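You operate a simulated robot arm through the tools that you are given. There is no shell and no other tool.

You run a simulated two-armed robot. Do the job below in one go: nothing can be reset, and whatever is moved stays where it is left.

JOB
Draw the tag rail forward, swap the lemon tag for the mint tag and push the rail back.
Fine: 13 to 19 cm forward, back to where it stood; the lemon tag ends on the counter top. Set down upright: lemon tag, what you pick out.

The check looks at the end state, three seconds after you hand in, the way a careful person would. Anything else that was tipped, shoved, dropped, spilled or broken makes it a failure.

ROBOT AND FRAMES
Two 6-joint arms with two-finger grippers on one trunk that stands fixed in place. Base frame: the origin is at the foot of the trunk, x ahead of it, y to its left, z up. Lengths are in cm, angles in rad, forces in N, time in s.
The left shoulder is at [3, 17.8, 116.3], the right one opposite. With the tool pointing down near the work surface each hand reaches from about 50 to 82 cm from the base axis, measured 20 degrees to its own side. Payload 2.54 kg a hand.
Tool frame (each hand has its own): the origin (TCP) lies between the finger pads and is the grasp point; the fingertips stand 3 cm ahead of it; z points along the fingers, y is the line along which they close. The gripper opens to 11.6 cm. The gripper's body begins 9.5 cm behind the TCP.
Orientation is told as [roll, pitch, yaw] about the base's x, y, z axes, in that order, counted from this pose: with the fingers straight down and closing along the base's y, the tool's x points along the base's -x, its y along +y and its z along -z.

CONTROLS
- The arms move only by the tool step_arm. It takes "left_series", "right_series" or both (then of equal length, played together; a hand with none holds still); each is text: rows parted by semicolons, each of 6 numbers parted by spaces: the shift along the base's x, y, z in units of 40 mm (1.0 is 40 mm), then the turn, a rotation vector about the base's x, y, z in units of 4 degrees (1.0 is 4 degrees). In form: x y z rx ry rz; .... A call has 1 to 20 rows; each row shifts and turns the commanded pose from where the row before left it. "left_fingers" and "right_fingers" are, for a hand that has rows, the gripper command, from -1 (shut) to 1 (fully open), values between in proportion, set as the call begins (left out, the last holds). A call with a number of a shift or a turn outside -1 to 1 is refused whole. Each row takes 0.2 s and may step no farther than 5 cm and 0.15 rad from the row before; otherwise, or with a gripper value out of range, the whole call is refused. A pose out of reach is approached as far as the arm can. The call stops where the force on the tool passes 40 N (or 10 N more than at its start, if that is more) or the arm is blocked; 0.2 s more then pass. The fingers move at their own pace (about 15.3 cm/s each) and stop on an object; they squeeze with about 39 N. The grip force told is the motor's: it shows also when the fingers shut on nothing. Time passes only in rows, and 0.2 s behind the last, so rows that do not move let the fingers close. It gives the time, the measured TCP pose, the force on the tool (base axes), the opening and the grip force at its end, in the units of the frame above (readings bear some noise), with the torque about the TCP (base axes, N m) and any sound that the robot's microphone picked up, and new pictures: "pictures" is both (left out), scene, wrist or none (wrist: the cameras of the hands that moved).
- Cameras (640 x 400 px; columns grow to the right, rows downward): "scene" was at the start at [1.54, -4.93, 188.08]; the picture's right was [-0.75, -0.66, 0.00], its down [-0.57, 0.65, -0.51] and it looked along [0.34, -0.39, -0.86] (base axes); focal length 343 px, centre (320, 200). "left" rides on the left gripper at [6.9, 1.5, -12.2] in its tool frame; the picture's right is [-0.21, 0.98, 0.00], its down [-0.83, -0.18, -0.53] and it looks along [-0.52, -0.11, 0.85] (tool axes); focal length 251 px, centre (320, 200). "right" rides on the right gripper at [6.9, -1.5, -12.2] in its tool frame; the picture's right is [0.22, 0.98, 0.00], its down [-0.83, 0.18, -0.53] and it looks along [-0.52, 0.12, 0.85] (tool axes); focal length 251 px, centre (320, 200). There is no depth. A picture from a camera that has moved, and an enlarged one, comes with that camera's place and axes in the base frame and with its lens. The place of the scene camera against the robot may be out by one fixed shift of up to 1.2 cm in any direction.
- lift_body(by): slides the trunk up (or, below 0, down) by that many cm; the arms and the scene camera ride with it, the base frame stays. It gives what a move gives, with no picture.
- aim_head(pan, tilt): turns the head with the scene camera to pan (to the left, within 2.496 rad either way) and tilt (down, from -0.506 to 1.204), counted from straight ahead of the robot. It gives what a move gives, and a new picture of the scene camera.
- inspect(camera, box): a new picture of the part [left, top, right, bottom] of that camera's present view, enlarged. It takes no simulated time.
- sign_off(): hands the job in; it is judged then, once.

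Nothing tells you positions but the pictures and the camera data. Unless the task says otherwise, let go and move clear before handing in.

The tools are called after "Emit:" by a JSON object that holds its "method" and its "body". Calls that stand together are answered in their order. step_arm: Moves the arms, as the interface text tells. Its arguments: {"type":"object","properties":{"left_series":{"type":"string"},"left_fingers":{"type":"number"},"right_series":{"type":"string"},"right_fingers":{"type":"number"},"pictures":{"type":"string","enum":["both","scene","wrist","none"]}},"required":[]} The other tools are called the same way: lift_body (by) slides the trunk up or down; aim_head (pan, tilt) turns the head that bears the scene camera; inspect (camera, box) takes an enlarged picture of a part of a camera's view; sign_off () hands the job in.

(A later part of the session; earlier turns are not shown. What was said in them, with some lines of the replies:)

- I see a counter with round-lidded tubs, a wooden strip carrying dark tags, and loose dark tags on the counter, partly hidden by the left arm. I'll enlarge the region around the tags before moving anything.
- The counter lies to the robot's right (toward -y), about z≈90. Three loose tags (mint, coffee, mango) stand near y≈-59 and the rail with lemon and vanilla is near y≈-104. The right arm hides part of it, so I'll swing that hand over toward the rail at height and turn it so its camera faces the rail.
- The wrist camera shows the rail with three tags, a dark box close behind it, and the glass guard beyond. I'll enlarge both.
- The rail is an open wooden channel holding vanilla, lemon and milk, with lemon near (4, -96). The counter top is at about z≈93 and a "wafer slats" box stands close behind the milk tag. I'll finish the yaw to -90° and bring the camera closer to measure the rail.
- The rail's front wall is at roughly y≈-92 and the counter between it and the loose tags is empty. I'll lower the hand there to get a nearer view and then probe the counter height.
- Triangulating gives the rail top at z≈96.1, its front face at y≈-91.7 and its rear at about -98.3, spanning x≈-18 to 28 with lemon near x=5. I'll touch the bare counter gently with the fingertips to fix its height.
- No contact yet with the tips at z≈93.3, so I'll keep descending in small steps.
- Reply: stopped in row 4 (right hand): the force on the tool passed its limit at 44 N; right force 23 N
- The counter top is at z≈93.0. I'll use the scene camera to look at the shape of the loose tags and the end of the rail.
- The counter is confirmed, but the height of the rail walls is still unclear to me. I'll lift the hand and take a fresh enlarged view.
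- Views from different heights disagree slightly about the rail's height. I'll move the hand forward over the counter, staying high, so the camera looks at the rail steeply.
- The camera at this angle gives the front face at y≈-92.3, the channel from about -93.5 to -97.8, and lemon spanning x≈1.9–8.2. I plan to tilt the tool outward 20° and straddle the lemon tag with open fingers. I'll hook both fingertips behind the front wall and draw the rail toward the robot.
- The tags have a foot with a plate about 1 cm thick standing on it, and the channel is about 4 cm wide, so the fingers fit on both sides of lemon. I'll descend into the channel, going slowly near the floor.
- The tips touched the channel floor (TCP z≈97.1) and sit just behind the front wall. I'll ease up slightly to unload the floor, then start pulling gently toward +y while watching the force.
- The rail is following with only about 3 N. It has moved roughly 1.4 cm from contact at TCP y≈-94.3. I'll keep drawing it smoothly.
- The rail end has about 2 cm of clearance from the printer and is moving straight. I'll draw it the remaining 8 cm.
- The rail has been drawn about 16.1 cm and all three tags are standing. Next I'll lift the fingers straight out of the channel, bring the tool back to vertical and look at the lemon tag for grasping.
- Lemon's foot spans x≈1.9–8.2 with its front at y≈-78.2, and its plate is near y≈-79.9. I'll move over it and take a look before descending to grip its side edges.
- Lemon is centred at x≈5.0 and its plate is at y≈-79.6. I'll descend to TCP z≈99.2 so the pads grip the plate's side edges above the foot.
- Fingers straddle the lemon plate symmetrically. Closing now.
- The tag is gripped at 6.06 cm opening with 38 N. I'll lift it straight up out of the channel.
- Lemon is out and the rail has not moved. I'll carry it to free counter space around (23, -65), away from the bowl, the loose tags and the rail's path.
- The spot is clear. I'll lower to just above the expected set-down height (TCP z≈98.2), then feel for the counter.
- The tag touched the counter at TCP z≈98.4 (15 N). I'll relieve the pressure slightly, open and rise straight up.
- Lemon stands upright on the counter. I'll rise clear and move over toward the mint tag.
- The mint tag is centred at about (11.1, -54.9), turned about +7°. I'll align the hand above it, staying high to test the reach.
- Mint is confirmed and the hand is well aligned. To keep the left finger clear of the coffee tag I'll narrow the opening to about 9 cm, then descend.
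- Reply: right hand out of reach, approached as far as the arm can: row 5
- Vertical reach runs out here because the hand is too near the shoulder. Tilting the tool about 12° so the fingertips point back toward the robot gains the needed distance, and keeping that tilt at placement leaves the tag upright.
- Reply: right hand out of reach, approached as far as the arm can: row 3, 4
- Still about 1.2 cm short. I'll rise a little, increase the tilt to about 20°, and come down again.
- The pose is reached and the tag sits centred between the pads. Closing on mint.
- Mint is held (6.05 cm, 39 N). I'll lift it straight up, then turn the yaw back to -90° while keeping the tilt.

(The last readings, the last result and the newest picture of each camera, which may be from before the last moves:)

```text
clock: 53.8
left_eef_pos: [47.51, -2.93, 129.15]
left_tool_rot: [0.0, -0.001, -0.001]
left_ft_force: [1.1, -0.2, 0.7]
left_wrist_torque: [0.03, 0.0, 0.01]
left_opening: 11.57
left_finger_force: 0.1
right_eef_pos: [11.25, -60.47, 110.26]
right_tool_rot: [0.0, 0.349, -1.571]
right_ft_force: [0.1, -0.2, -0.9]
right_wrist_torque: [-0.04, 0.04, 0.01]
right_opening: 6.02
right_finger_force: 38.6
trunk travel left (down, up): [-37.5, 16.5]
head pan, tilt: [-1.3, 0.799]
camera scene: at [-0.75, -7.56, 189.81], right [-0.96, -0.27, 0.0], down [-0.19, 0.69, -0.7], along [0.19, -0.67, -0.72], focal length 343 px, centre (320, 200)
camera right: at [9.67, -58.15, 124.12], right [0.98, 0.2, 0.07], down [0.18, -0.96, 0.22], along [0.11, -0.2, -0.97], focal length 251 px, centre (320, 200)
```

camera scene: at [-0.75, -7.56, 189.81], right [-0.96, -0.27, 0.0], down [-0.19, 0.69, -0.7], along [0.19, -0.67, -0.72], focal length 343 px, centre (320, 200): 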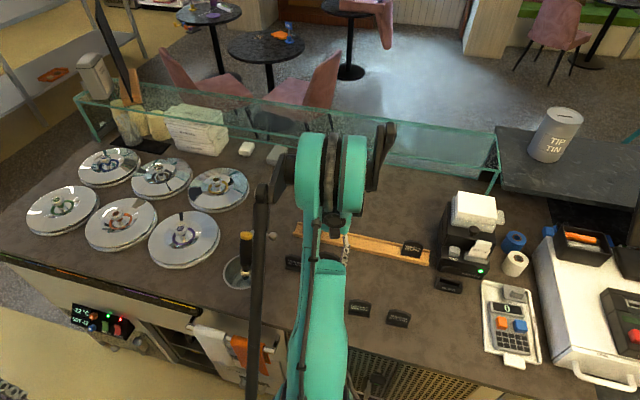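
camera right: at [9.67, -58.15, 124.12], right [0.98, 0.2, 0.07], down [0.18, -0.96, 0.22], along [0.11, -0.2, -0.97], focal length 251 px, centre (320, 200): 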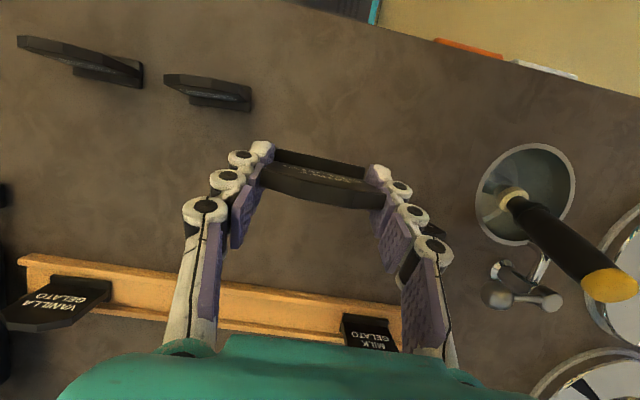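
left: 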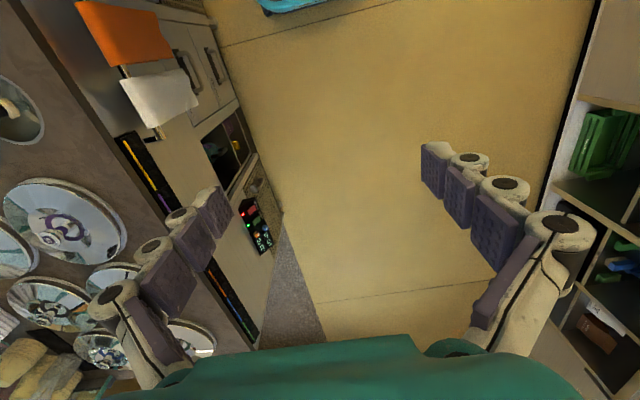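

Emit:
{"method": "step_arm", "body": {"right_series": "-0.2 -0.7 0 0 0 0;-0.22 -0.8 0 0 0 0;-0.22 -0.8 0 0 0 0;-0.25 -0.8 0 0 0 0;-0.25 -0.8 0 0 0 0;-0.25 -0.6 0 0 0 0;-0.16 -0.32 -0.3 0 0 0;0 0 -0.3 0 0 0;0 0 0 0 0 0", "pictures": "both"}}

Emit:
{"method": "inspect", "body": {"camera": "right", "box": [160, 100, 480, 300]}}

```text
clock: 55.8
left_eef_pos: [47.52, -2.96, 129.28]
left_tool_rot: [0.002, -0.001, 0.0]
left_ft_force: [0.1, -0.3, -0.2]
left_wrist_torque: [0.0, 0.02, -0.02]
left_opening: 11.61
left_finger_force: 0.0
right_eef_pos: [4.8, -80.21, 107.75]
right_tool_rot: [0.001, 0.348, -1.57]
right_ft_force: [-0.7, 0.4, -0.4]
right_wrist_torque: [0.01, 0.01, -0.04]
right_opening: 6.04
right_finger_force: 39.1
trunk travel left (down, up): [-37.5, 16.5]
head pan, tilt: [-1.3, 0.799]
camera scene: at [-0.78, -7.63, 189.81], right [-0.96, -0.27, 0.0], down [-0.19, 0.69, -0.7], along [0.19, -0.67, -0.72], focal length 343 px, centre (320, 200)
camera right: at [3.33, -77.72, 121.67], right [0.98, 0.2, 0.07], down [0.18, -0.96, 0.22], along [0.12, -0.2, -0.97], focal length 251 px, centre (320, 200)
```

scene: 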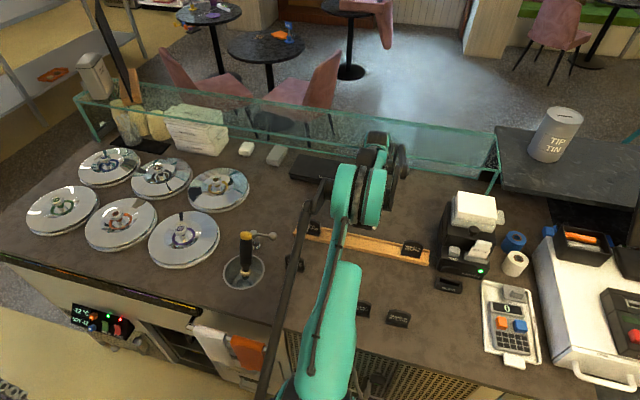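
right: 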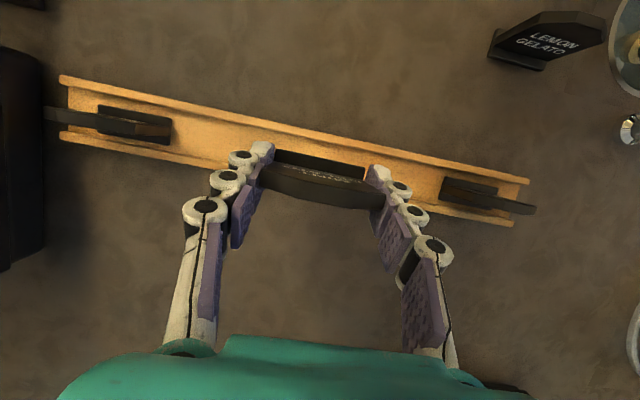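

```text
2.00 times, centred on (320, 200) of right
camera zoom: at [3.33, -77.72, 121.67], right [0.98, 0.2, 0.07], down [0.18, -0.96, 0.22], along [0.12, -0.2, -0.97], focal length 503 px, centre (320, 200)
```

zoom: 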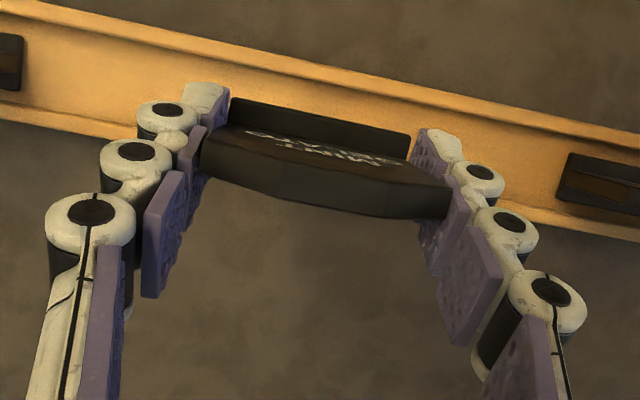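

From directly above, the channel interior runs from about y=-77.4 to -80.9. The other tags' foot fronts are at y≈-77.9, while mint's foot front is at about -78.3. I'll shift +0.4 cm in y and +0.1 in x, lower to just above the walls and recheck.

Emit:
{"method": "step_arm", "body": {"right_series": "0.025 0.1 -0.2 0 0 0;0 0 -0.5 0 0 0;0 0 -0.5 0 0 0;0 0 -0.3 0 0 0;0 0 -0.1 0 0 0;0 0 0 0 0 0", "pictures": "wrist"}}

Emit:
{"method": "inspect", "body": {"camera": "right", "box": [200, 100, 440, 250]}}

Emit:
{"method": "inspect", "body": {"camera": "right", "box": [240, 120, 320, 170]}}

Emit:
{"method": "inspect", "body": {"camera": "right", "box": [330, 140, 410, 190]}}

```text
clock: 57.2
left_eef_pos: [47.43, -3.02, 129.25]
left_tool_rot: [0.0, 0.001, 0.0]
left_ft_force: [-0.7, 0.2, 0.7]
left_wrist_torque: [-0.02, -0.02, 0.02]
left_opening: 11.63
left_finger_force: 0.1
right_eef_pos: [5.1, -79.68, 101.3]
right_tool_rot: [-0.001, 0.349, -1.57]
right_ft_force: [0.8, -0.6, -0.4]
right_wrist_torque: [0.0, 0.01, 0.01]
right_opening: 6.02
right_finger_force: 39.1
trunk travel left (down, up): [-37.5, 16.5]
head pan, tilt: [-1.3, 0.799]
camera right: at [3.53, -77.31, 115.32], right [0.98, 0.2, 0.07], down [0.18, -0.96, 0.22], along [0.12, -0.2, -0.97], focal length 251 px, centre (320, 200)
```

right: 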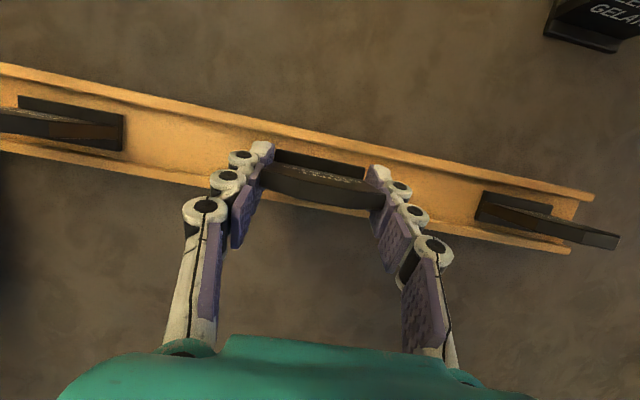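

```text
2.67 times, centred on (320, 175) of right
camera zoom: at [3.53, -77.31, 115.32], right [0.98, 0.2, 0.07], down [0.18, -0.96, 0.22], along [0.12, -0.2, -0.97], focal length 670 px, centre (320, 267)
```

zoom: 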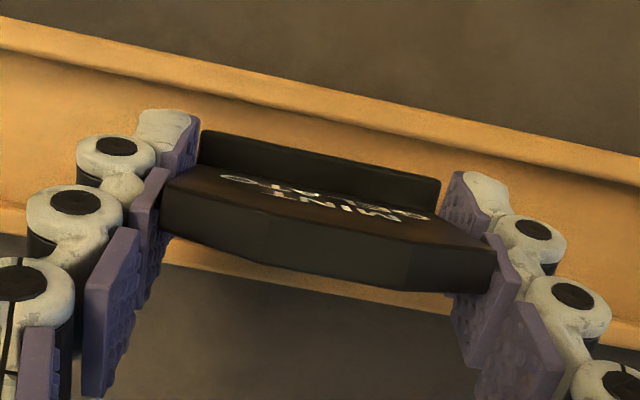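

```text
8.00 times, centred on (280, 145) of right
camera zoom: at [3.53, -77.31, 115.32], right [0.98, 0.2, 0.07], down [0.18, -0.96, 0.22], along [0.12, -0.2, -0.97], focal length 2012 px, centre (640, 640)
```

zoom: 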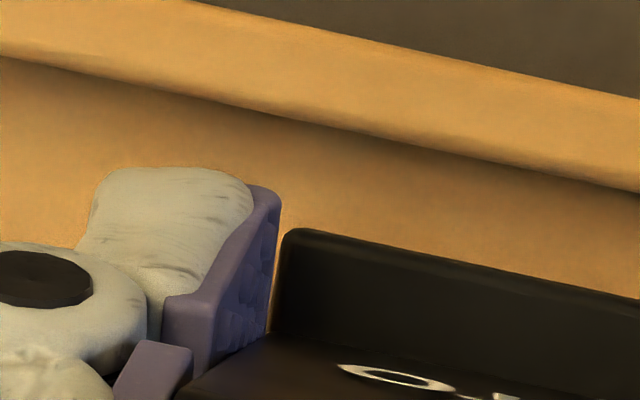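

```text
8.00 times, centred on (370, 165) of right
camera zoom: at [3.53, -77.31, 115.32], right [0.98, 0.2, 0.07], down [0.18, -0.96, 0.22], along [0.12, -0.2, -0.97], focal length 2012 px, centre (-80, 480)
```

zoom: 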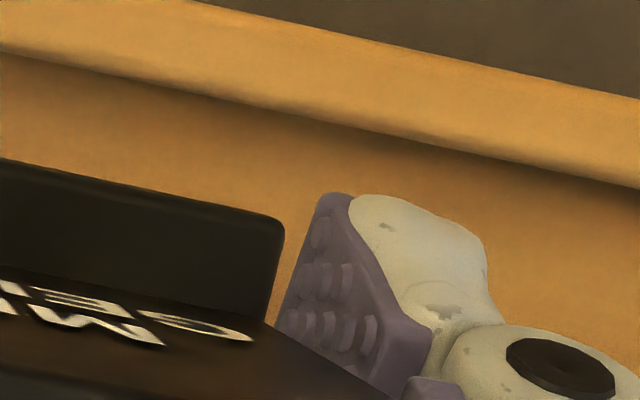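

Mint's foot front (-77.9) now lines up with the vanilla and milk feet, and the yaw matches the rail. I'll lower it gently until it rests on the channel floor.

Emit:
{"method": "step_arm", "body": {"right_series": "0 0 -0.2 0 0 0;0 0 -0.15 0 0 0;0 0 -0.03 0 0 0;0 0 -0.03 0 0 0;0 0 -0.03 0 0 0;0 0 0 0 0 0", "pictures": "none"}}

```text
clock: 58.6
left_eef_pos: [47.53, -3.01, 129.26]
left_tool_rot: [0.002, -0.001, -0.002]
left_ft_force: [0.1, -0.6, -0.7]
left_wrist_torque: [-0.01, 0.01, 0.03]
left_opening: 11.62
left_finger_force: 0.1
right_eef_pos: [4.99, -79.59, 99.59]
right_tool_rot: [0.0, 0.349, -1.572]
right_ft_force: [-0.1, -0.1, 0.2]
right_wrist_torque: [-0.01, -0.01, 0.0]
right_opening: 6.05
right_finger_force: 39.4
trunk travel left (down, up): [-37.5, 16.5]
head pan, tilt: [-1.3, 0.799]
```

Emit:
{"method": "step_arm", "body": {"right_series": "0 0 -0.025 0 0 0;0 0 -0.025 0 0 0;0 0 -0.025 0 0 0;0 0 0 0 0 0", "pictures": "wrist"}}

```text
clock: 59.6
left_eef_pos: [47.58, -2.97, 129.31]
left_tool_rot: [0.0, 0.0, 0.001]
left_ft_force: [0.1, -0.6, 0.3]
left_wrist_torque: [0.0, -0.01, -0.03]
left_opening: 11.61
left_finger_force: 0.0
right_eef_pos: [5.14, -79.52, 99.33]
right_tool_rot: [0.0, 0.348, -1.571]
right_ft_force: [-0.3, -2.0, 5.4]
right_wrist_torque: [0.0, 0.03, 0.0]
right_opening: 6.05
right_finger_force: 39.2
trunk travel left (down, up): [-37.5, 16.5]
head pan, tilt: [-1.3, 0.799]
camera right: at [3.53, -77.21, 113.27], right [0.98, 0.2, 0.07], down [0.18, -0.96, 0.22], along [0.12, -0.2, -0.97], focal length 251 px, centre (320, 200)
```

right: 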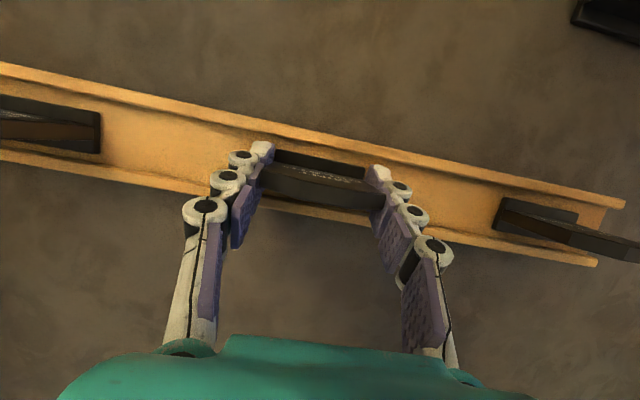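

Contact with the floor came at TCP z≈99.33, exactly as expected for seating in the channel. I'll release, rise, and check.

Emit:
{"method": "step_arm", "body": {"right_series": "0 0 0 0 0 0;0 0 0 0 0 0;0 0 0 0 0 0;0 0 0 0 0 0", "right_fingers": 1, "pictures": "wrist"}}

Emit:
{"method": "step_arm", "body": {"right_series": "0 0 0.2 0 0 0;0 0 0.5 0 0 0;0 0 0.8 0 0 0;0 0 0.8 0 0 0;0 0 0.5 0 0 0;0 0 0 0 0 0", "pictures": "both"}}

Emit:
{"method": "inspect", "body": {"camera": "right", "box": [200, 100, 440, 250]}}

```text
clock: 60.6
left_eef_pos: [47.45, -2.89, 129.26]
left_tool_rot: [0.001, 0.0, 0.001]
left_ft_force: [-0.2, 0.1, -0.1]
left_wrist_torque: [0.0, 0.0, 0.01]
left_opening: 11.61
left_finger_force: 0.0
right_eef_pos: [5.15, -79.55, 99.26]
right_tool_rot: [0.0, 0.35, -1.571]
right_ft_force: [-0.3, 0.0, 0.7]
right_wrist_torque: [0.0, 0.0, -0.03]
right_opening: 11.6
right_finger_force: 0.0
trunk travel left (down, up): [-37.5, 16.5]
head pan, tilt: [-1.3, 0.799]
camera right: at [3.54, -77.23, 113.23], right [0.98, 0.2, 0.07], down [0.18, -0.96, 0.22], along [0.12, -0.2, -0.97], focal length 251 px, centre (320, 200)
```

right: 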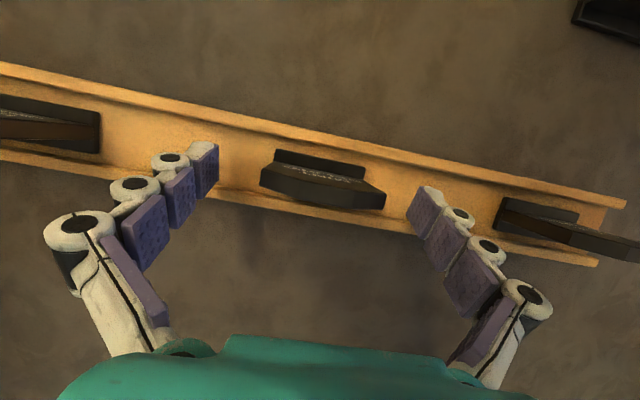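

```text
clock: 62.0
left_eef_pos: [47.54, -3.06, 129.23]
left_tool_rot: [-0.001, 0.001, 0.001]
left_ft_force: [0.5, -0.4, 0.2]
left_wrist_torque: [0.0, -0.01, 0.06]
left_opening: 11.6
left_finger_force: 0.1
right_eef_pos: [5.06, -79.54, 110.49]
right_tool_rot: [0.001, 0.349, -1.571]
right_ft_force: [-0.1, -0.3, 0.4]
right_wrist_torque: [0.0, 0.0, 0.01]
right_opening: 11.61
right_finger_force: 0.0
trunk travel left (down, up): [-37.5, 16.5]
head pan, tilt: [-1.3, 0.799]
camera scene: at [-0.76, -7.66, 189.8], right [-0.96, -0.27, 0.0], down [-0.19, 0.69, -0.7], along [0.19, -0.67, -0.72], focal length 343 px, centre (320, 200)
camera right: at [3.57, -77.3, 124.39], right [0.98, 0.2, 0.07], down [0.18, -0.96, 0.22], along [0.12, -0.2, -0.97], focal length 251 px, centre (320, 200)
```

scene: 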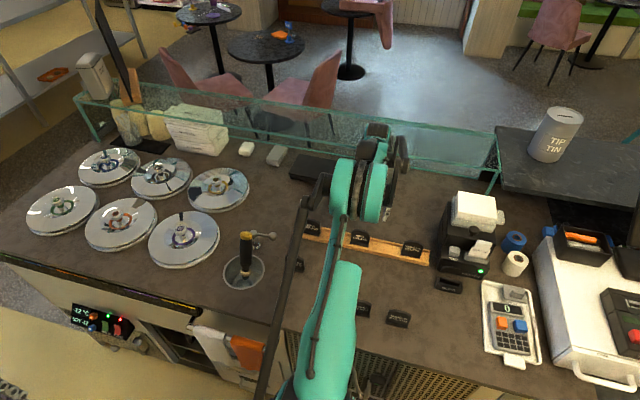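
right: 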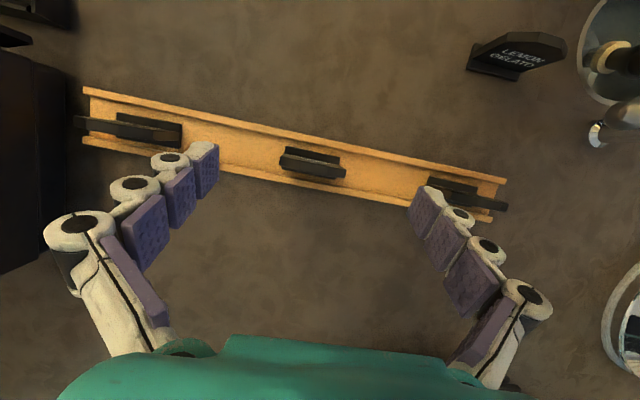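

```text
2.67 times, centred on (320, 175) of right
camera zoom: at [3.57, -77.3, 124.39], right [0.98, 0.2, 0.07], down [0.18, -0.96, 0.22], along [0.12, -0.2, -0.97], focal length 670 px, centre (320, 267)
```

zoom: 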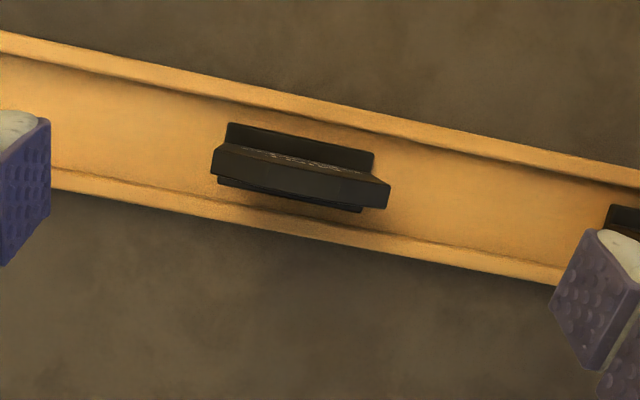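

Mint is seated upright in the channel between vanilla and milk. Next I'll turn the tool to the outward 20° tilt in front of the rail to push it back.

Emit:
{"method": "step_arm", "body": {"right_series": "0 0.3 0 -1 0 0;0 0.3 0 -1 0 0;0 0.3 0 -1 0 0;0 0.3 0 -1 0 0;0 0.3 0 -1 0 0;0 0.3 0 -1 0 0;0 0.2 0 -1 0 0;0 0.13 0 -1 0 0;0 0 0 -1 0 0;0 0 0 -1 0 0;0 0 0 -0.06 0 0;0 0 0 0 0 0", "right_fingers": 1, "pictures": "both"}}

```text
clock: 64.6
left_eef_pos: [47.43, -2.85, 129.22]
left_tool_rot: [0.0, -0.001, 0.0]
left_ft_force: [0.4, 0.4, 0.0]
left_wrist_torque: [-0.02, 0.0, 0.0]
left_opening: 11.62
left_finger_force: 0.1
right_eef_pos: [5.09, -71.22, 110.51]
right_tool_rot: [0.0, -0.354, -1.57]
right_ft_force: [-0.4, -0.5, 0.4]
right_wrist_torque: [0.05, 0.0, 0.02]
right_opening: 11.62
right_finger_force: 0.1
trunk travel left (down, up): [-37.5, 16.5]
head pan, tilt: [-1.3, 0.799]
camera scene: at [-0.76, -7.61, 189.8], right [-0.96, -0.27, 0.0], down [-0.19, 0.69, -0.7], along [0.19, -0.67, -0.72], focal length 343 px, centre (320, 200)
camera right: at [3.56, -60.33, 119.66], right [0.98, 0.2, -0.07], down [0.18, -0.59, 0.79], along [0.12, -0.78, -0.61], focal length 251 px, centre (320, 200)
```

scene: 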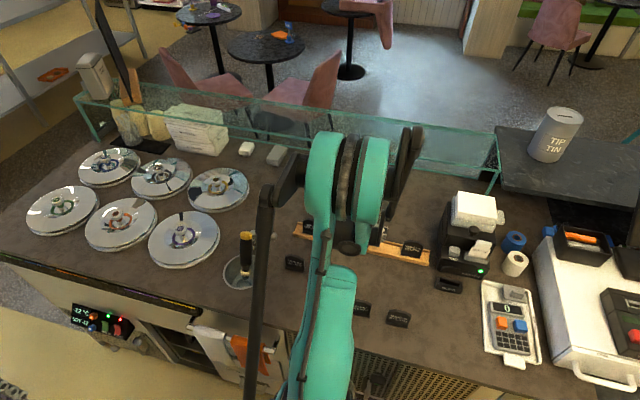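
right: 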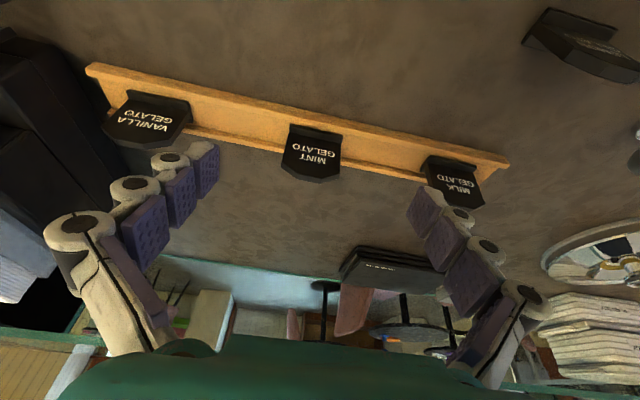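

All three tags read correctly: vanilla, mint, milk. I'll lower the open fingers in front of the rail's front face.

Emit:
{"method": "step_arm", "body": {"right_series": "0 0 -0.8 0 0 0;0 0 -0.8 0 0 0;0 0 -0.8 0 0 0;0 0 -0.6 0 0 0;0 0 -0.3 0 0 0;0 0 -0.12 0 0 0;0 0 0 0 0 0", "pictures": "wrist"}}

Emit:
{"method": "inspect", "body": {"camera": "right", "box": [140, 120, 460, 320]}}

```text
clock: 66.2
left_eef_pos: [47.5, -2.9, 129.23]
left_tool_rot: [0.001, -0.002, 0.001]
left_ft_force: [0.2, 0.3, 0.6]
left_wrist_torque: [-0.01, -0.03, 0.02]
left_opening: 11.59
left_finger_force: 0.0
right_eef_pos: [5.09, -72.67, 97.98]
right_tool_rot: [-0.001, -0.351, -1.571]
right_ft_force: [0.0, 0.2, -1.1]
right_wrist_torque: [0.03, 0.02, -0.01]
right_opening: 11.63
right_finger_force: 0.0
right hand out of reach, approached as far as the arm can: row 4, 5
trunk travel left (down, up): [-37.5, 16.5]
head pan, tilt: [-1.3, 0.799]
camera right: at [3.61, -62.05, 107.21], right [0.98, 0.2, -0.07], down [0.18, -0.59, 0.79], along [0.12, -0.78, -0.61], focal length 251 px, centre (320, 200)
```

right: 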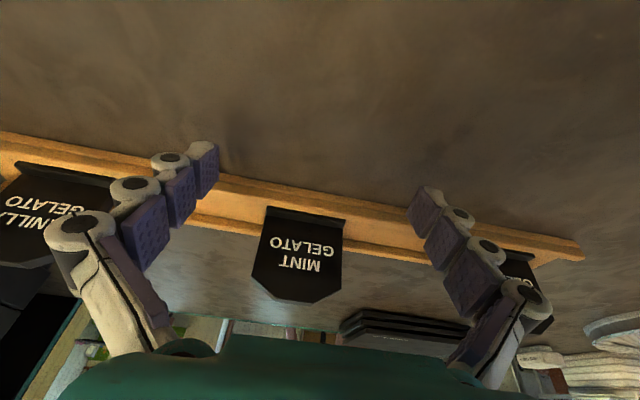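

```text
2.00 times, centred on (300, 220) of right
camera zoom: at [3.61, -62.05, 107.21], right [0.98, 0.2, -0.07], down [0.18, -0.59, 0.79], along [0.12, -0.78, -0.61], focal length 503 px, centre (360, 160)
```

zoom: 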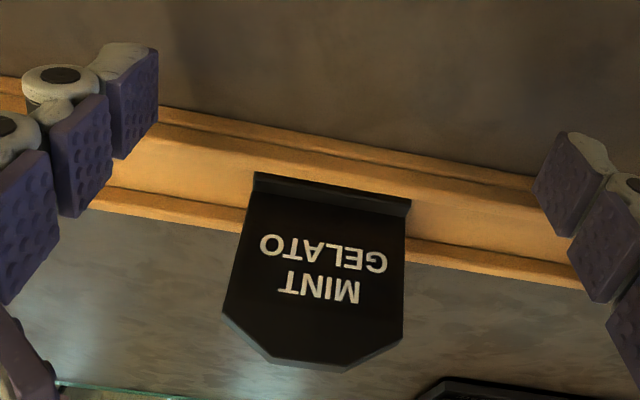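

The 20° tilt is out of reach this close in. I'll reduce the tilt to about 10°, which reaches both the start and the end of the push.

Emit:
{"method": "step_arm", "body": {"right_series": "0 0 0.4 0 0 0;0 0 0 0.85 0 0;0 0 0 0.85 0 0;0 0 0 0.84 0 0;0 -0.1 0 0 0 0;0 0 0 0 0 0", "pictures": "none"}}

```text
clock: 67.6
left_eef_pos: [47.55, -2.92, 129.12]
left_tool_rot: [0.001, 0.002, -0.001]
left_ft_force: [0.4, 0.0, -0.3]
left_wrist_torque: [0.0, 0.0, -0.04]
left_opening: 11.59
left_finger_force: 0.1
right_eef_pos: [5.13, -73.13, 99.62]
right_tool_rot: [0.0, -0.178, -1.57]
right_ft_force: [0.0, -0.3, 0.2]
right_wrist_torque: [0.01, 0.01, -0.02]
right_opening: 11.59
right_finger_force: 0.0
trunk travel left (down, up): [-37.5, 16.5]
head pan, tilt: [-1.3, 0.799]
```

Emit:
{"method": "step_arm", "body": {"right_series": "0 0 -0.25 0 0 0;0 0 -0.25 0 0 0;0 0 -0.15 0 0 0;0 0 0 0 0 0", "pictures": "wrist"}}

Emit:
{"method": "inspect", "body": {"camera": "right", "box": [140, 120, 460, 320]}}

```text
clock: 68.6
left_eef_pos: [47.51, -2.95, 129.1]
left_tool_rot: [0.0, -0.001, 0.0]
left_ft_force: [-0.5, -0.1, 0.8]
left_wrist_torque: [-0.02, -0.02, 0.0]
left_opening: 11.61
left_finger_force: 0.1
right_eef_pos: [5.19, -73.09, 96.94]
right_tool_rot: [-0.001, -0.175, -1.57]
right_ft_force: [-0.3, -0.8, 0.3]
right_wrist_torque: [0.01, -0.02, 0.0]
right_opening: 11.62
right_finger_force: 0.0
trunk travel left (down, up): [-37.5, 16.5]
head pan, tilt: [-1.3, 0.799]
camera right: at [3.67, -64.12, 107.85], right [0.98, 0.21, -0.04], down [0.18, -0.72, 0.67], along [0.12, -0.66, -0.74], focal length 251 px, centre (320, 200)
```

right: 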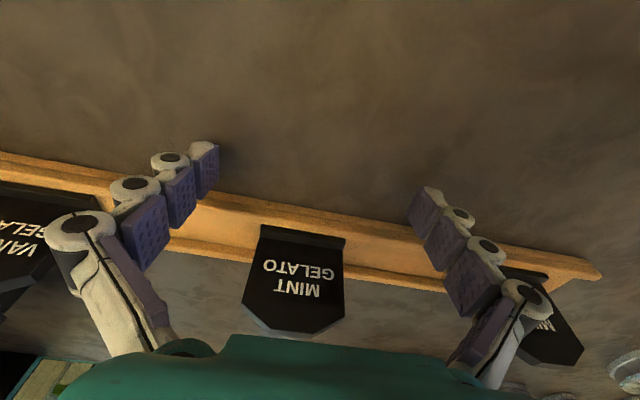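

```text
2.00 times, centred on (300, 220) of right
camera zoom: at [3.67, -64.12, 107.85], right [0.98, 0.21, -0.04], down [0.18, -0.72, 0.67], along [0.12, -0.66, -0.74], focal length 503 px, centre (360, 160)
```

zoom: 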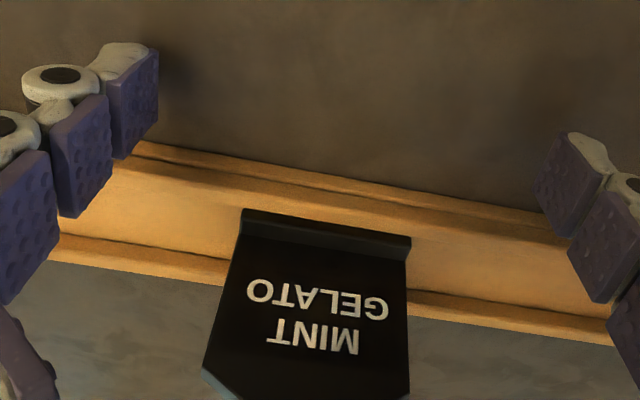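

Emit:
{"method": "step_arm", "body": {"right_series": "0 -0.1 0 0 0 0;0 -0.1 0 0 0 0;0 -0.05 0 0 0 0;0 -0.05 0 0 0 0;0 -0.05 0 0 0 0;0 -0.05 0 0 0 0", "pictures": "wrist"}}

Emit:
{"method": "inspect", "body": {"camera": "right", "box": [140, 120, 460, 320]}}

```text
clock: 70.0
left_eef_pos: [47.49, -2.96, 129.25]
left_tool_rot: [0.0, 0.0, 0.001]
left_ft_force: [-0.7, 0.2, -0.6]
left_wrist_torque: [-0.02, 0.01, -0.02]
left_opening: 11.59
left_finger_force: 0.0
right_eef_pos: [5.26, -74.82, 96.83]
right_tool_rot: [-0.001, -0.176, -1.571]
right_ft_force: [-0.7, -0.4, -0.5]
right_wrist_torque: [0.02, 0.02, 0.0]
right_opening: 11.61
right_finger_force: 0.0
trunk travel left (down, up): [-37.5, 16.5]
head pan, tilt: [-1.3, 0.799]
camera right: at [3.66, -65.7, 107.81], right [0.98, 0.21, -0.04], down [0.18, -0.72, 0.67], along [0.12, -0.66, -0.74], focal length 251 px, centre (320, 200)
```

right: 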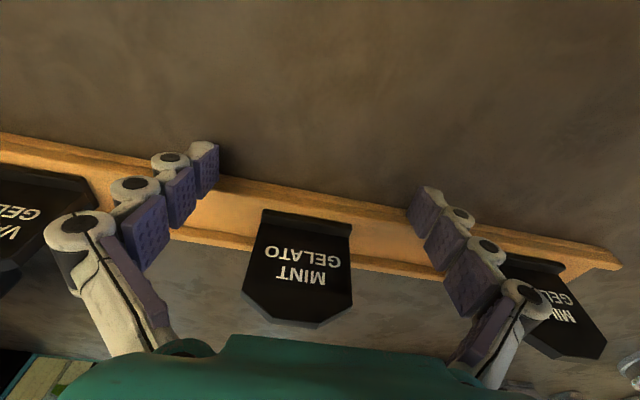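

```text
2.00 times, centred on (300, 220) of right
camera zoom: at [3.66, -65.7, 107.81], right [0.98, 0.21, -0.04], down [0.18, -0.72, 0.67], along [0.12, -0.66, -0.74], focal length 503 px, centre (360, 160)
```

zoom: 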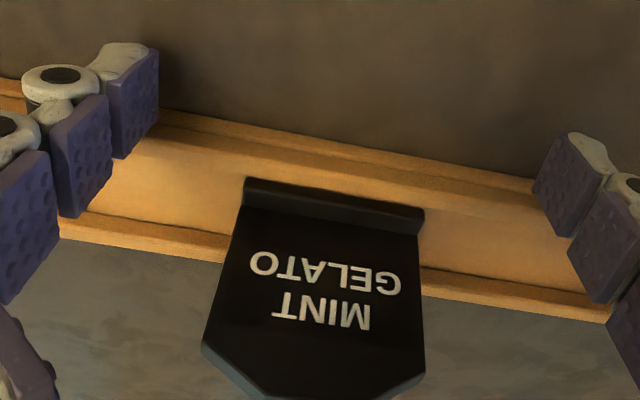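

Emit:
{"method": "step_arm", "body": {"right_series": "0 -0.04 0 0 0 0;0 -0.04 0 0 0 0;0 -0.04 0 0 0 0;0 -0.04 0 0 0 0;0 -0.04 0 0 0 0", "pictures": "wrist"}}

Emit:
{"method": "inspect", "body": {"camera": "right", "box": [140, 120, 460, 320]}}

```text
clock: 71.2
left_eef_pos: [47.46, -3.05, 129.28]
left_tool_rot: [0.001, 0.0, 0.0]
left_ft_force: [0.0, -0.2, 0.2]
left_wrist_torque: [0.0, -0.01, -0.01]
left_opening: 11.6
left_finger_force: 0.1
right_eef_pos: [5.16, -75.44, 96.95]
right_tool_rot: [-0.001, -0.177, -1.57]
right_ft_force: [0.0, 2.2, 0.3]
right_wrist_torque: [0.01, -0.02, 0.01]
right_opening: 11.6
right_finger_force: 0.1
trunk travel left (down, up): [-37.5, 16.5]
head pan, tilt: [-1.3, 0.799]
camera right: at [3.65, -66.43, 107.87], right [0.98, 0.21, -0.04], down [0.18, -0.72, 0.67], along [0.12, -0.66, -0.74], focal length 251 px, centre (320, 200)
```

right: 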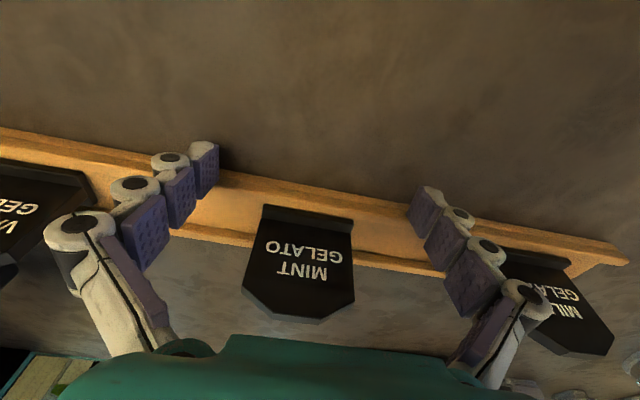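

```text
2.00 times, centred on (300, 220) of right
camera zoom: at [3.65, -66.43, 107.87], right [0.98, 0.21, -0.04], down [0.18, -0.72, 0.67], along [0.12, -0.66, -0.74], focal length 503 px, centre (360, 160)
```

zoom: 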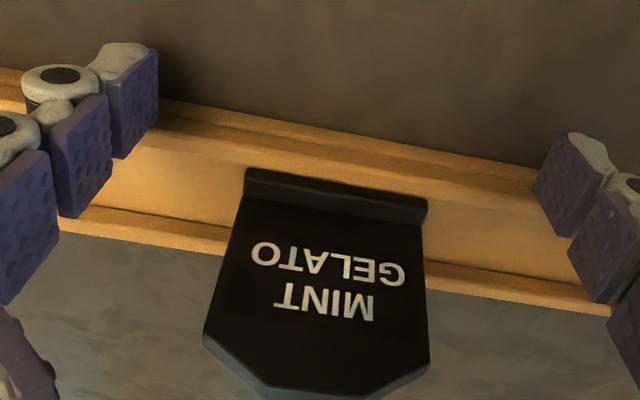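

Contact came at about TCP y≈-75.3 with ~2 N. I'll push the rail back smoothly, checking partway.

Emit:
{"method": "step_arm", "body": {"right_series": "0 -0.12 0 0 0 0;0 -0.2 0 0 0 0;0 -0.2 0 0 0 0;0 -0.2 0 0 0 0;0 -0.2 0 0 0 0;0 -0.2 0 0 0 0;0 -0.2 0 0 0 0;0 -0.2 0 0 0 0;0 -0.15 0 0 0 0", "pictures": "both"}}

Emit:
{"method": "inspect", "body": {"camera": "scene", "box": [280, 170, 480, 295]}}

```text
clock: 73.2
left_eef_pos: [47.63, -2.92, 129.26]
left_tool_rot: [0.001, -0.001, 0.0]
left_ft_force: [0.2, -0.2, -0.9]
left_wrist_torque: [0.03, -0.01, 0.01]
left_opening: 11.61
left_finger_force: 0.1
right_eef_pos: [5.09, -82.12, 96.83]
right_tool_rot: [-0.001, -0.177, -1.571]
right_ft_force: [-0.9, 2.1, 0.5]
right_wrist_torque: [0.01, -0.03, -0.01]
right_opening: 11.6
right_finger_force: 0.0
trunk travel left (down, up): [-37.5, 16.5]
head pan, tilt: [-1.3, 0.799]
camera scene: at [-0.76, -7.58, 189.81], right [-0.96, -0.27, 0.0], down [-0.19, 0.69, -0.7], along [0.19, -0.67, -0.72], focal length 343 px, centre (320, 200)
camera right: at [3.62, -73.11, 107.87], right [0.98, 0.21, -0.04], down [0.18, -0.72, 0.67], along [0.12, -0.66, -0.74], focal length 251 px, centre (320, 200)
```

scene: 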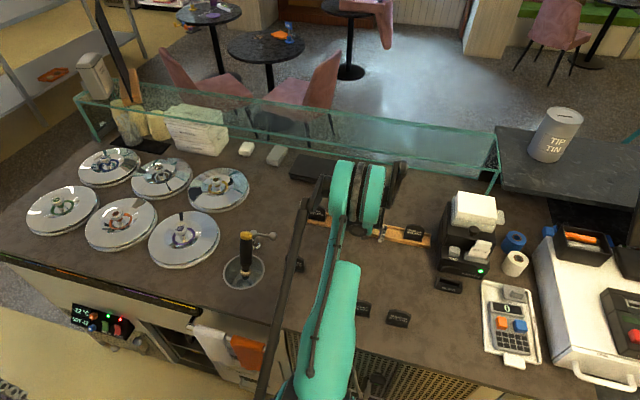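
right: 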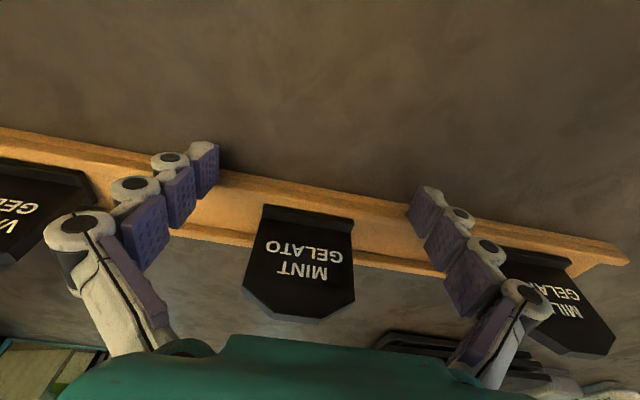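

```text
3.20 times, centred on (380, 232) of scene
camera zoom: at [-0.76, -7.58, 189.81], right [-0.96, -0.27, 0.0], down [-0.19, 0.69, -0.7], along [0.19, -0.67, -0.72], focal length 1096 px, centre (128, 96)
```

zoom: 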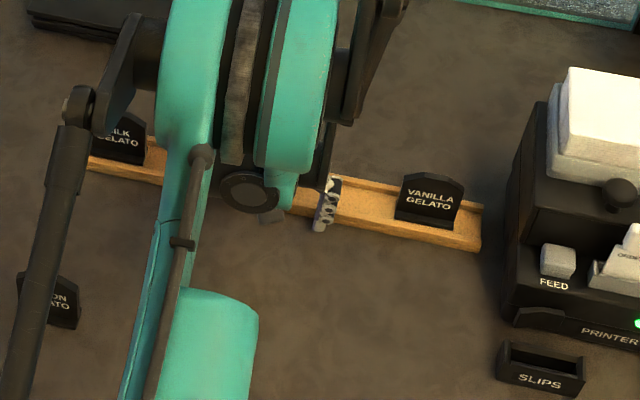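

The rail is tracking straight. The scene zoom around the vanilla end gives me a precise reference from before the move, so I'll push nearly all the way and compare.

Emit:
{"method": "step_arm", "body": {"right_series": "0 -0.15 0 0 0 0;0 -0.2 0 0 0 0;0 -0.2 0 0 0 0;0 -0.2 0 0 0 0;0 -0.2 0 0 0 0;0 -0.2 0 0 0 0;0 -0.2 0 0 0 0;0 -0.2 0 0 0 0;0 -0.2 0 0 0 0;0 -0.15 0 0 0 0;0 0 0 0 0 0", "pictures": "wrist"}}

Emit:
{"method": "inspect", "body": {"camera": "scene", "box": [370, 185, 450, 235]}}

```text
clock: 75.6
left_eef_pos: [47.45, -2.97, 129.3]
left_tool_rot: [0.0, 0.0, 0.0]
left_ft_force: [-0.5, -0.3, 0.2]
left_wrist_torque: [0.0, -0.04, 0.0]
left_opening: 11.6
left_finger_force: 0.1
right_eef_pos: [5.28, -89.94, 97.04]
right_tool_rot: [0.0, -0.176, -1.571]
right_ft_force: [0.3, 0.8, -0.4]
right_wrist_torque: [-0.01, 0.02, 0.05]
right_opening: 11.58
right_finger_force: 0.0
trunk travel left (down, up): [-37.5, 16.5]
head pan, tilt: [-1.3, 0.799]
camera right: at [3.67, -80.83, 107.94], right [0.98, 0.21, -0.04], down [0.18, -0.72, 0.67], along [0.12, -0.66, -0.74], focal length 251 px, centre (320, 200)
```

right: 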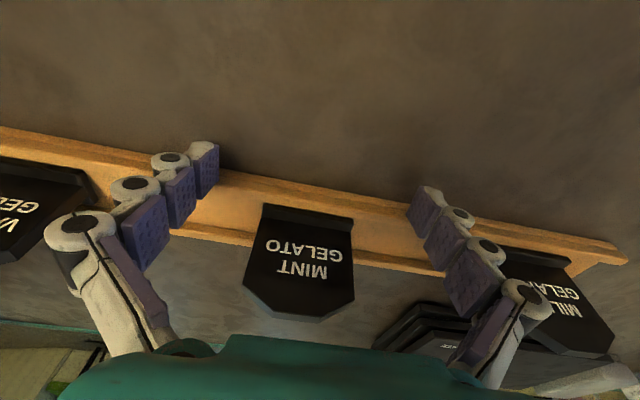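

```text
8.00 times, centred on (410, 210) of scene
camera zoom: at [-0.76, -7.61, 189.81], right [-0.96, -0.27, 0.0], down [-0.19, 0.69, -0.7], along [0.19, -0.67, -0.72], focal length 2741 px, centre (-400, 120)
```

zoom: 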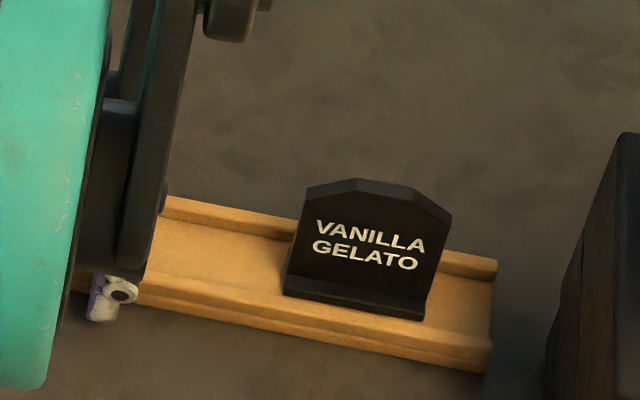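

Compared with the earlier reference, the rail end is about 17 px low, so roughly 1.05 cm remains. I'll push most of that slowly and compare again.

Emit:
{"method": "step_arm", "body": {"right_series": "0 -0.08 0 0 0 0;0 -0.08 0 0 0 0;0 -0.06 0 0 0 0;0 0 0 0 0 0;0 0 0 0 0 0", "pictures": "none"}}

Emit:
{"method": "inspect", "body": {"camera": "scene", "box": [370, 185, 450, 235]}}

```text
clock: 76.8
left_eef_pos: [47.52, -3.06, 129.21]
left_tool_rot: [-0.001, -0.001, 0.001]
left_ft_force: [0.4, -0.6, -0.1]
left_wrist_torque: [0.0, 0.06, 0.0]
left_opening: 11.6
left_finger_force: 0.0
right_eef_pos: [5.18, -90.59, 96.92]
right_tool_rot: [-0.001, -0.175, -1.572]
right_ft_force: [0.3, 2.8, 0.1]
right_wrist_torque: [-0.01, -0.01, -0.03]
right_opening: 11.58
right_finger_force: 0.1
trunk travel left (down, up): [-37.5, 16.5]
head pan, tilt: [-1.3, 0.799]
```

```text
8.00 times, centred on (410, 210) of scene
camera zoom: at [-0.76, -7.58, 189.81], right [-0.96, -0.27, 0.0], down [-0.19, 0.69, -0.7], along [0.19, -0.67, -0.72], focal length 2741 px, centre (-400, 120)
```

zoom: 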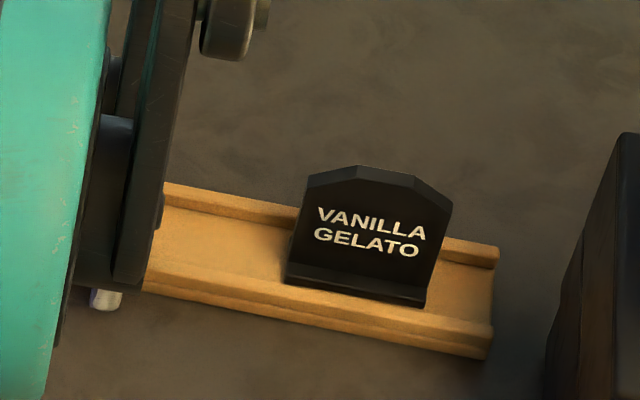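

Emit:
{"method": "step_arm", "body": {"right_series": "0 -0.03 0 0 0 0;0 -0.02 0 0 0 0;0 0 0 0 0 0;0 0 0 0 0 0", "pictures": "none"}}

Emit:
{"method": "inspect", "body": {"camera": "scene", "box": [370, 185, 450, 235]}}

```text
clock: 77.8
left_eef_pos: [47.49, -2.96, 129.3]
left_tool_rot: [-0.001, 0.001, 0.001]
left_ft_force: [0.6, -1.2, 0.0]
left_wrist_torque: [0.01, 0.01, 0.0]
left_opening: 11.61
left_finger_force: 0.0
right_eef_pos: [5.2, -90.92, 96.99]
right_tool_rot: [0.0, -0.177, -1.571]
right_ft_force: [-0.4, 2.3, 0.1]
right_wrist_torque: [0.02, 0.03, -0.05]
right_opening: 11.59
right_finger_force: 0.1
trunk travel left (down, up): [-37.5, 16.5]
head pan, tilt: [-1.3, 0.799]
```

```text
8.00 times, centred on (410, 210) of scene
camera zoom: at [-0.78, -7.59, 189.81], right [-0.96, -0.27, 0.0], down [-0.19, 0.69, -0.7], along [0.19, -0.67, -0.72], focal length 2741 px, centre (-400, 120)
```

zoom: 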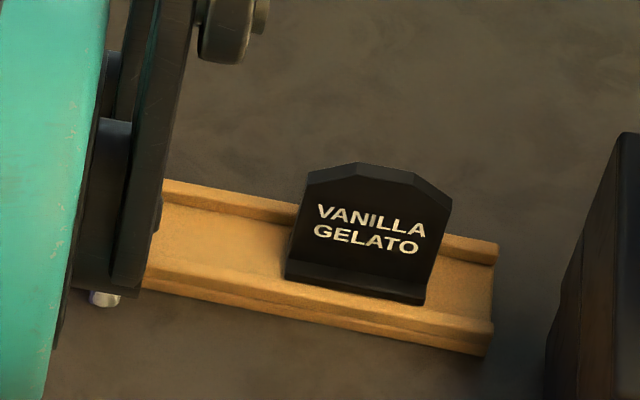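

The vanilla end now matches the reference within about 1–2 px (≈1 mm). I'll back off, lift, and go to the same pose I used for the earlier overhead view to check the whole rail.

Emit:
{"method": "step_arm", "body": {"right_series": "0 0.12 0 0 0 0;0 0.1 0.6 0 0 0;0 0.2 0.8 0 0 0;0 0.25 0.8 0.85 0 0;0.02 0.25 0.8 0.85 0 0;0.02 0.25 0.8 0.83 0 0;0 0 0.35 0 0 0;0 0 0 0 0 0;0 0 0 0 0 0", "pictures": "both"}}

Emit:
{"method": "inspect", "body": {"camera": "right", "box": [240, 130, 400, 230]}}

Emit:
{"method": "inspect", "body": {"camera": "right", "box": [300, 140, 460, 240]}}

```text
clock: 79.8
left_eef_pos: [47.51, -2.87, 129.12]
left_tool_rot: [0.0, -0.001, 0.0]
left_ft_force: [0.1, -0.1, 0.6]
left_wrist_torque: [-0.01, 0.03, -0.03]
left_opening: 11.62
left_finger_force: 0.1
right_eef_pos: [5.51, -86.05, 113.6]
right_tool_rot: [0.001, 0.001, -1.571]
right_ft_force: [0.0, 1.9, -0.5]
right_wrist_torque: [-0.01, 0.01, 0.01]
right_opening: 11.58
right_finger_force: 0.0
trunk travel left (down, up): [-37.5, 16.5]
head pan, tilt: [-1.3, 0.799]
camera scene: at [-0.76, -7.61, 189.8], right [-0.96, -0.27, 0.0], down [-0.19, 0.69, -0.7], along [0.19, -0.67, -0.72], focal length 343 px, centre (320, 200)
camera right: at [3.91, -79.1, 125.99], right [0.98, 0.21, 0.0], down [0.18, -0.83, 0.53], along [0.12, -0.52, -0.85], focal length 251 px, centre (320, 200)
```

scene: 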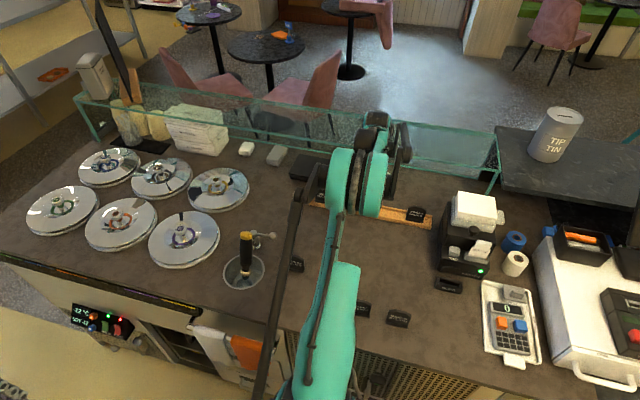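
right: 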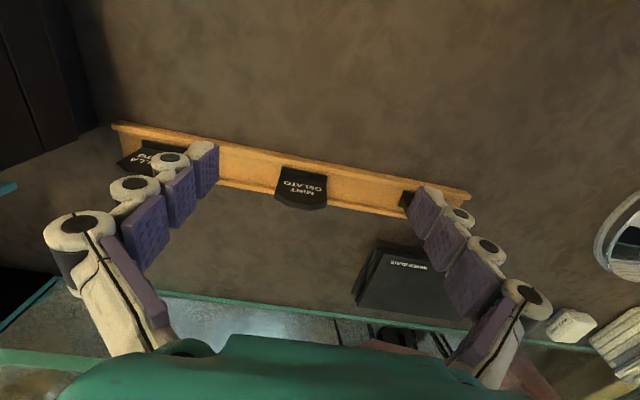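

```text
4.00 times, centred on (320, 180) of right
camera zoom: at [3.91, -79.1, 125.99], right [0.98, 0.21, 0.0], down [0.18, -0.83, 0.53], along [0.12, -0.52, -0.85], focal length 1006 px, centre (320, 280)
```

zoom: 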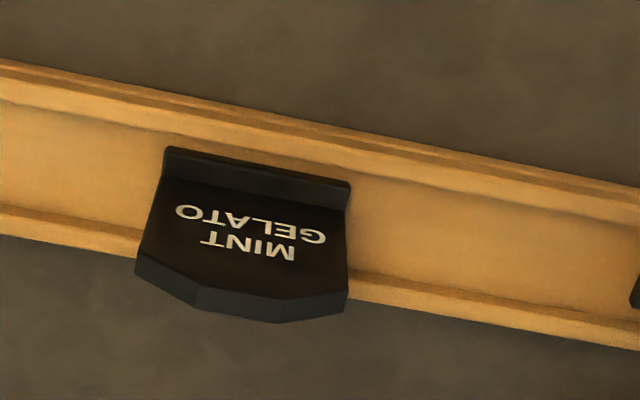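

```text
4.00 times, centred on (380, 190) of right
camera zoom: at [3.91, -79.1, 125.99], right [0.98, 0.21, 0.0], down [0.18, -0.83, 0.53], along [0.12, -0.52, -0.85], focal length 1006 px, centre (80, 240)
```

zoom: 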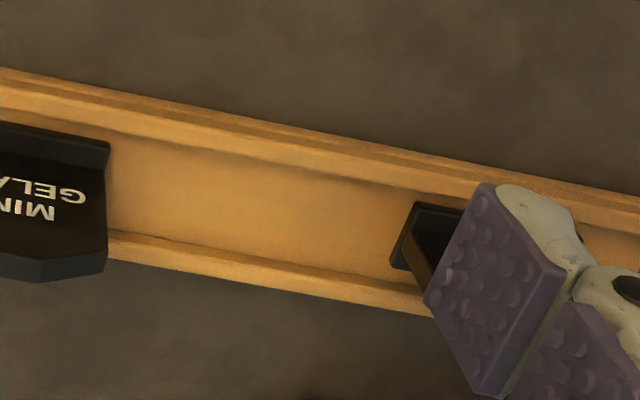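

The overhead comparison shows the rail back within about 1–2 mm with no rotation, and mint stands in lemon's place. I'll retreat the hand up and back, then check the whole counter.

Emit:
{"method": "step_arm", "body": {"right_series": "0 0.3 0.7 0 0 0;0 0.6 0.7 0 0 0;0 0.8 0.6 0 0 0;0.3 0.8 0.4 0 0 0;0.5 0.8 0.3 0 0 0.5;0.7 0.8 0.2 0 0 1;0.8 0.6 0 0 0 1;0.8 0.5 0 0 0 1;0.8 0.4 0 0 0 1;0.8 0.3 0 0 0 1;0.8 0.3 0 0 0 1;0.8 0.3 0 0 0 1;0 0 0 0 0 0", "pictures": "both"}}

Emit:
{"method": "inspect", "body": {"camera": "scene", "box": [260, 170, 460, 340]}}

```text
clock: 82.6
left_eef_pos: [47.49, -2.97, 129.18]
left_tool_rot: [0.0, 0.0, 0.002]
left_ft_force: [0.4, -0.4, 0.6]
left_wrist_torque: [0.05, -0.01, -0.01]
left_opening: 11.59
left_finger_force: 0.0
right_eef_pos: [30.46, -60.2, 125.28]
right_tool_rot: [0.002, 0.0, -1.046]
right_ft_force: [0.3, -1.1, 0.7]
right_wrist_torque: [0.02, 0.0, 0.02]
right_opening: 11.56
right_finger_force: 0.0
trunk travel left (down, up): [-37.5, 16.5]
head pan, tilt: [-1.3, 0.799]
camera scene: at [-0.87, -7.65, 189.8], right [-0.96, -0.27, 0.0], down [-0.19, 0.69, -0.7], along [0.19, -0.67, -0.72], focal length 343 px, centre (320, 200)
camera right: at [25.67, -54.94, 137.55], right [0.74, 0.68, 0.0], down [0.57, -0.62, 0.53], along [0.36, -0.39, -0.85], focal length 251 px, centre (320, 200)
```

scene: 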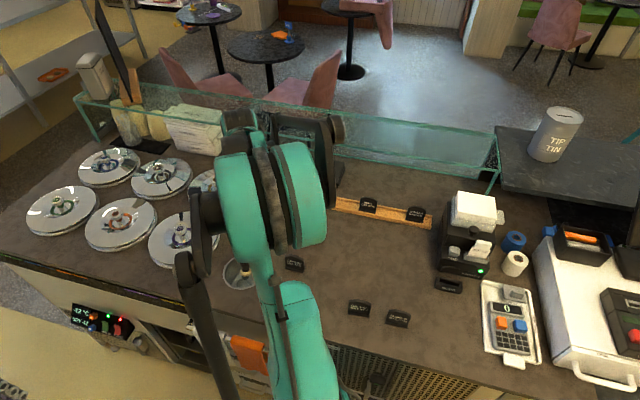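
right: 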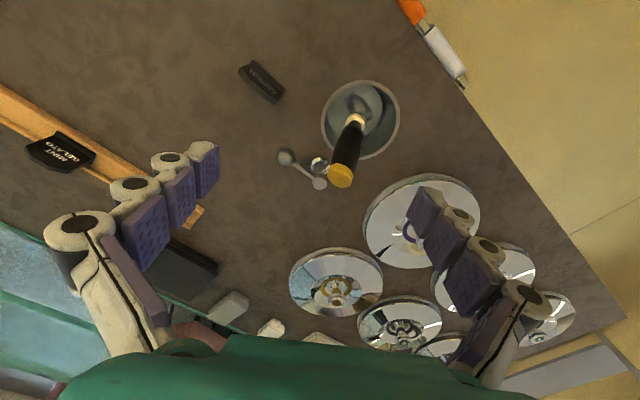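

```text
2.35 times, centred on (360, 255) of scene
camera zoom: at [-0.87, -7.65, 189.8], right [-0.96, -0.27, 0.0], down [-0.19, 0.69, -0.7], along [0.19, -0.67, -0.72], focal length 806 px, centre (226, 71)
```

zoom: 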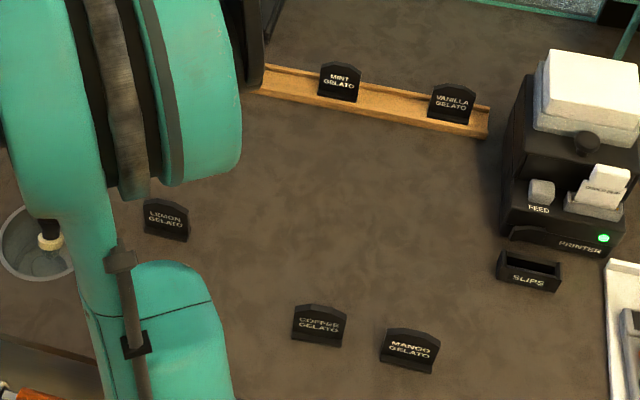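

Everything is in place. The rail is back where it stood with vanilla, mint and milk upright. Lemon stands on the counter, coffee and mango are untouched, and the hand is empty and clear, so I'm handing in.

Emit:
{"method": "sign_off", "body": {}}

```text
The job is handed in.
```

The tags are swapped and the job is handed in. Mint now stands upright in lemon's place on the rail, and lemon stands upright on the counter top.

- **Rail:** I drew it forward about 16 cm, inside the 13 to 19 cm range. After the push back, it matches the earlier pictures to within about 2 mm, with no visible turn.
- **Lemon tag:** it stands on open counter at about x 23, y -65, clear of the rail's path and the scoop bowl.
- **Other items:** vanilla is still upright on the rail, and coffee and mango are where they were. Milk was upright when I pushed the rail back, but the arm hid it in the final picture, so I did not see it again after that.

The right hand is open, empty and clear of the counter.
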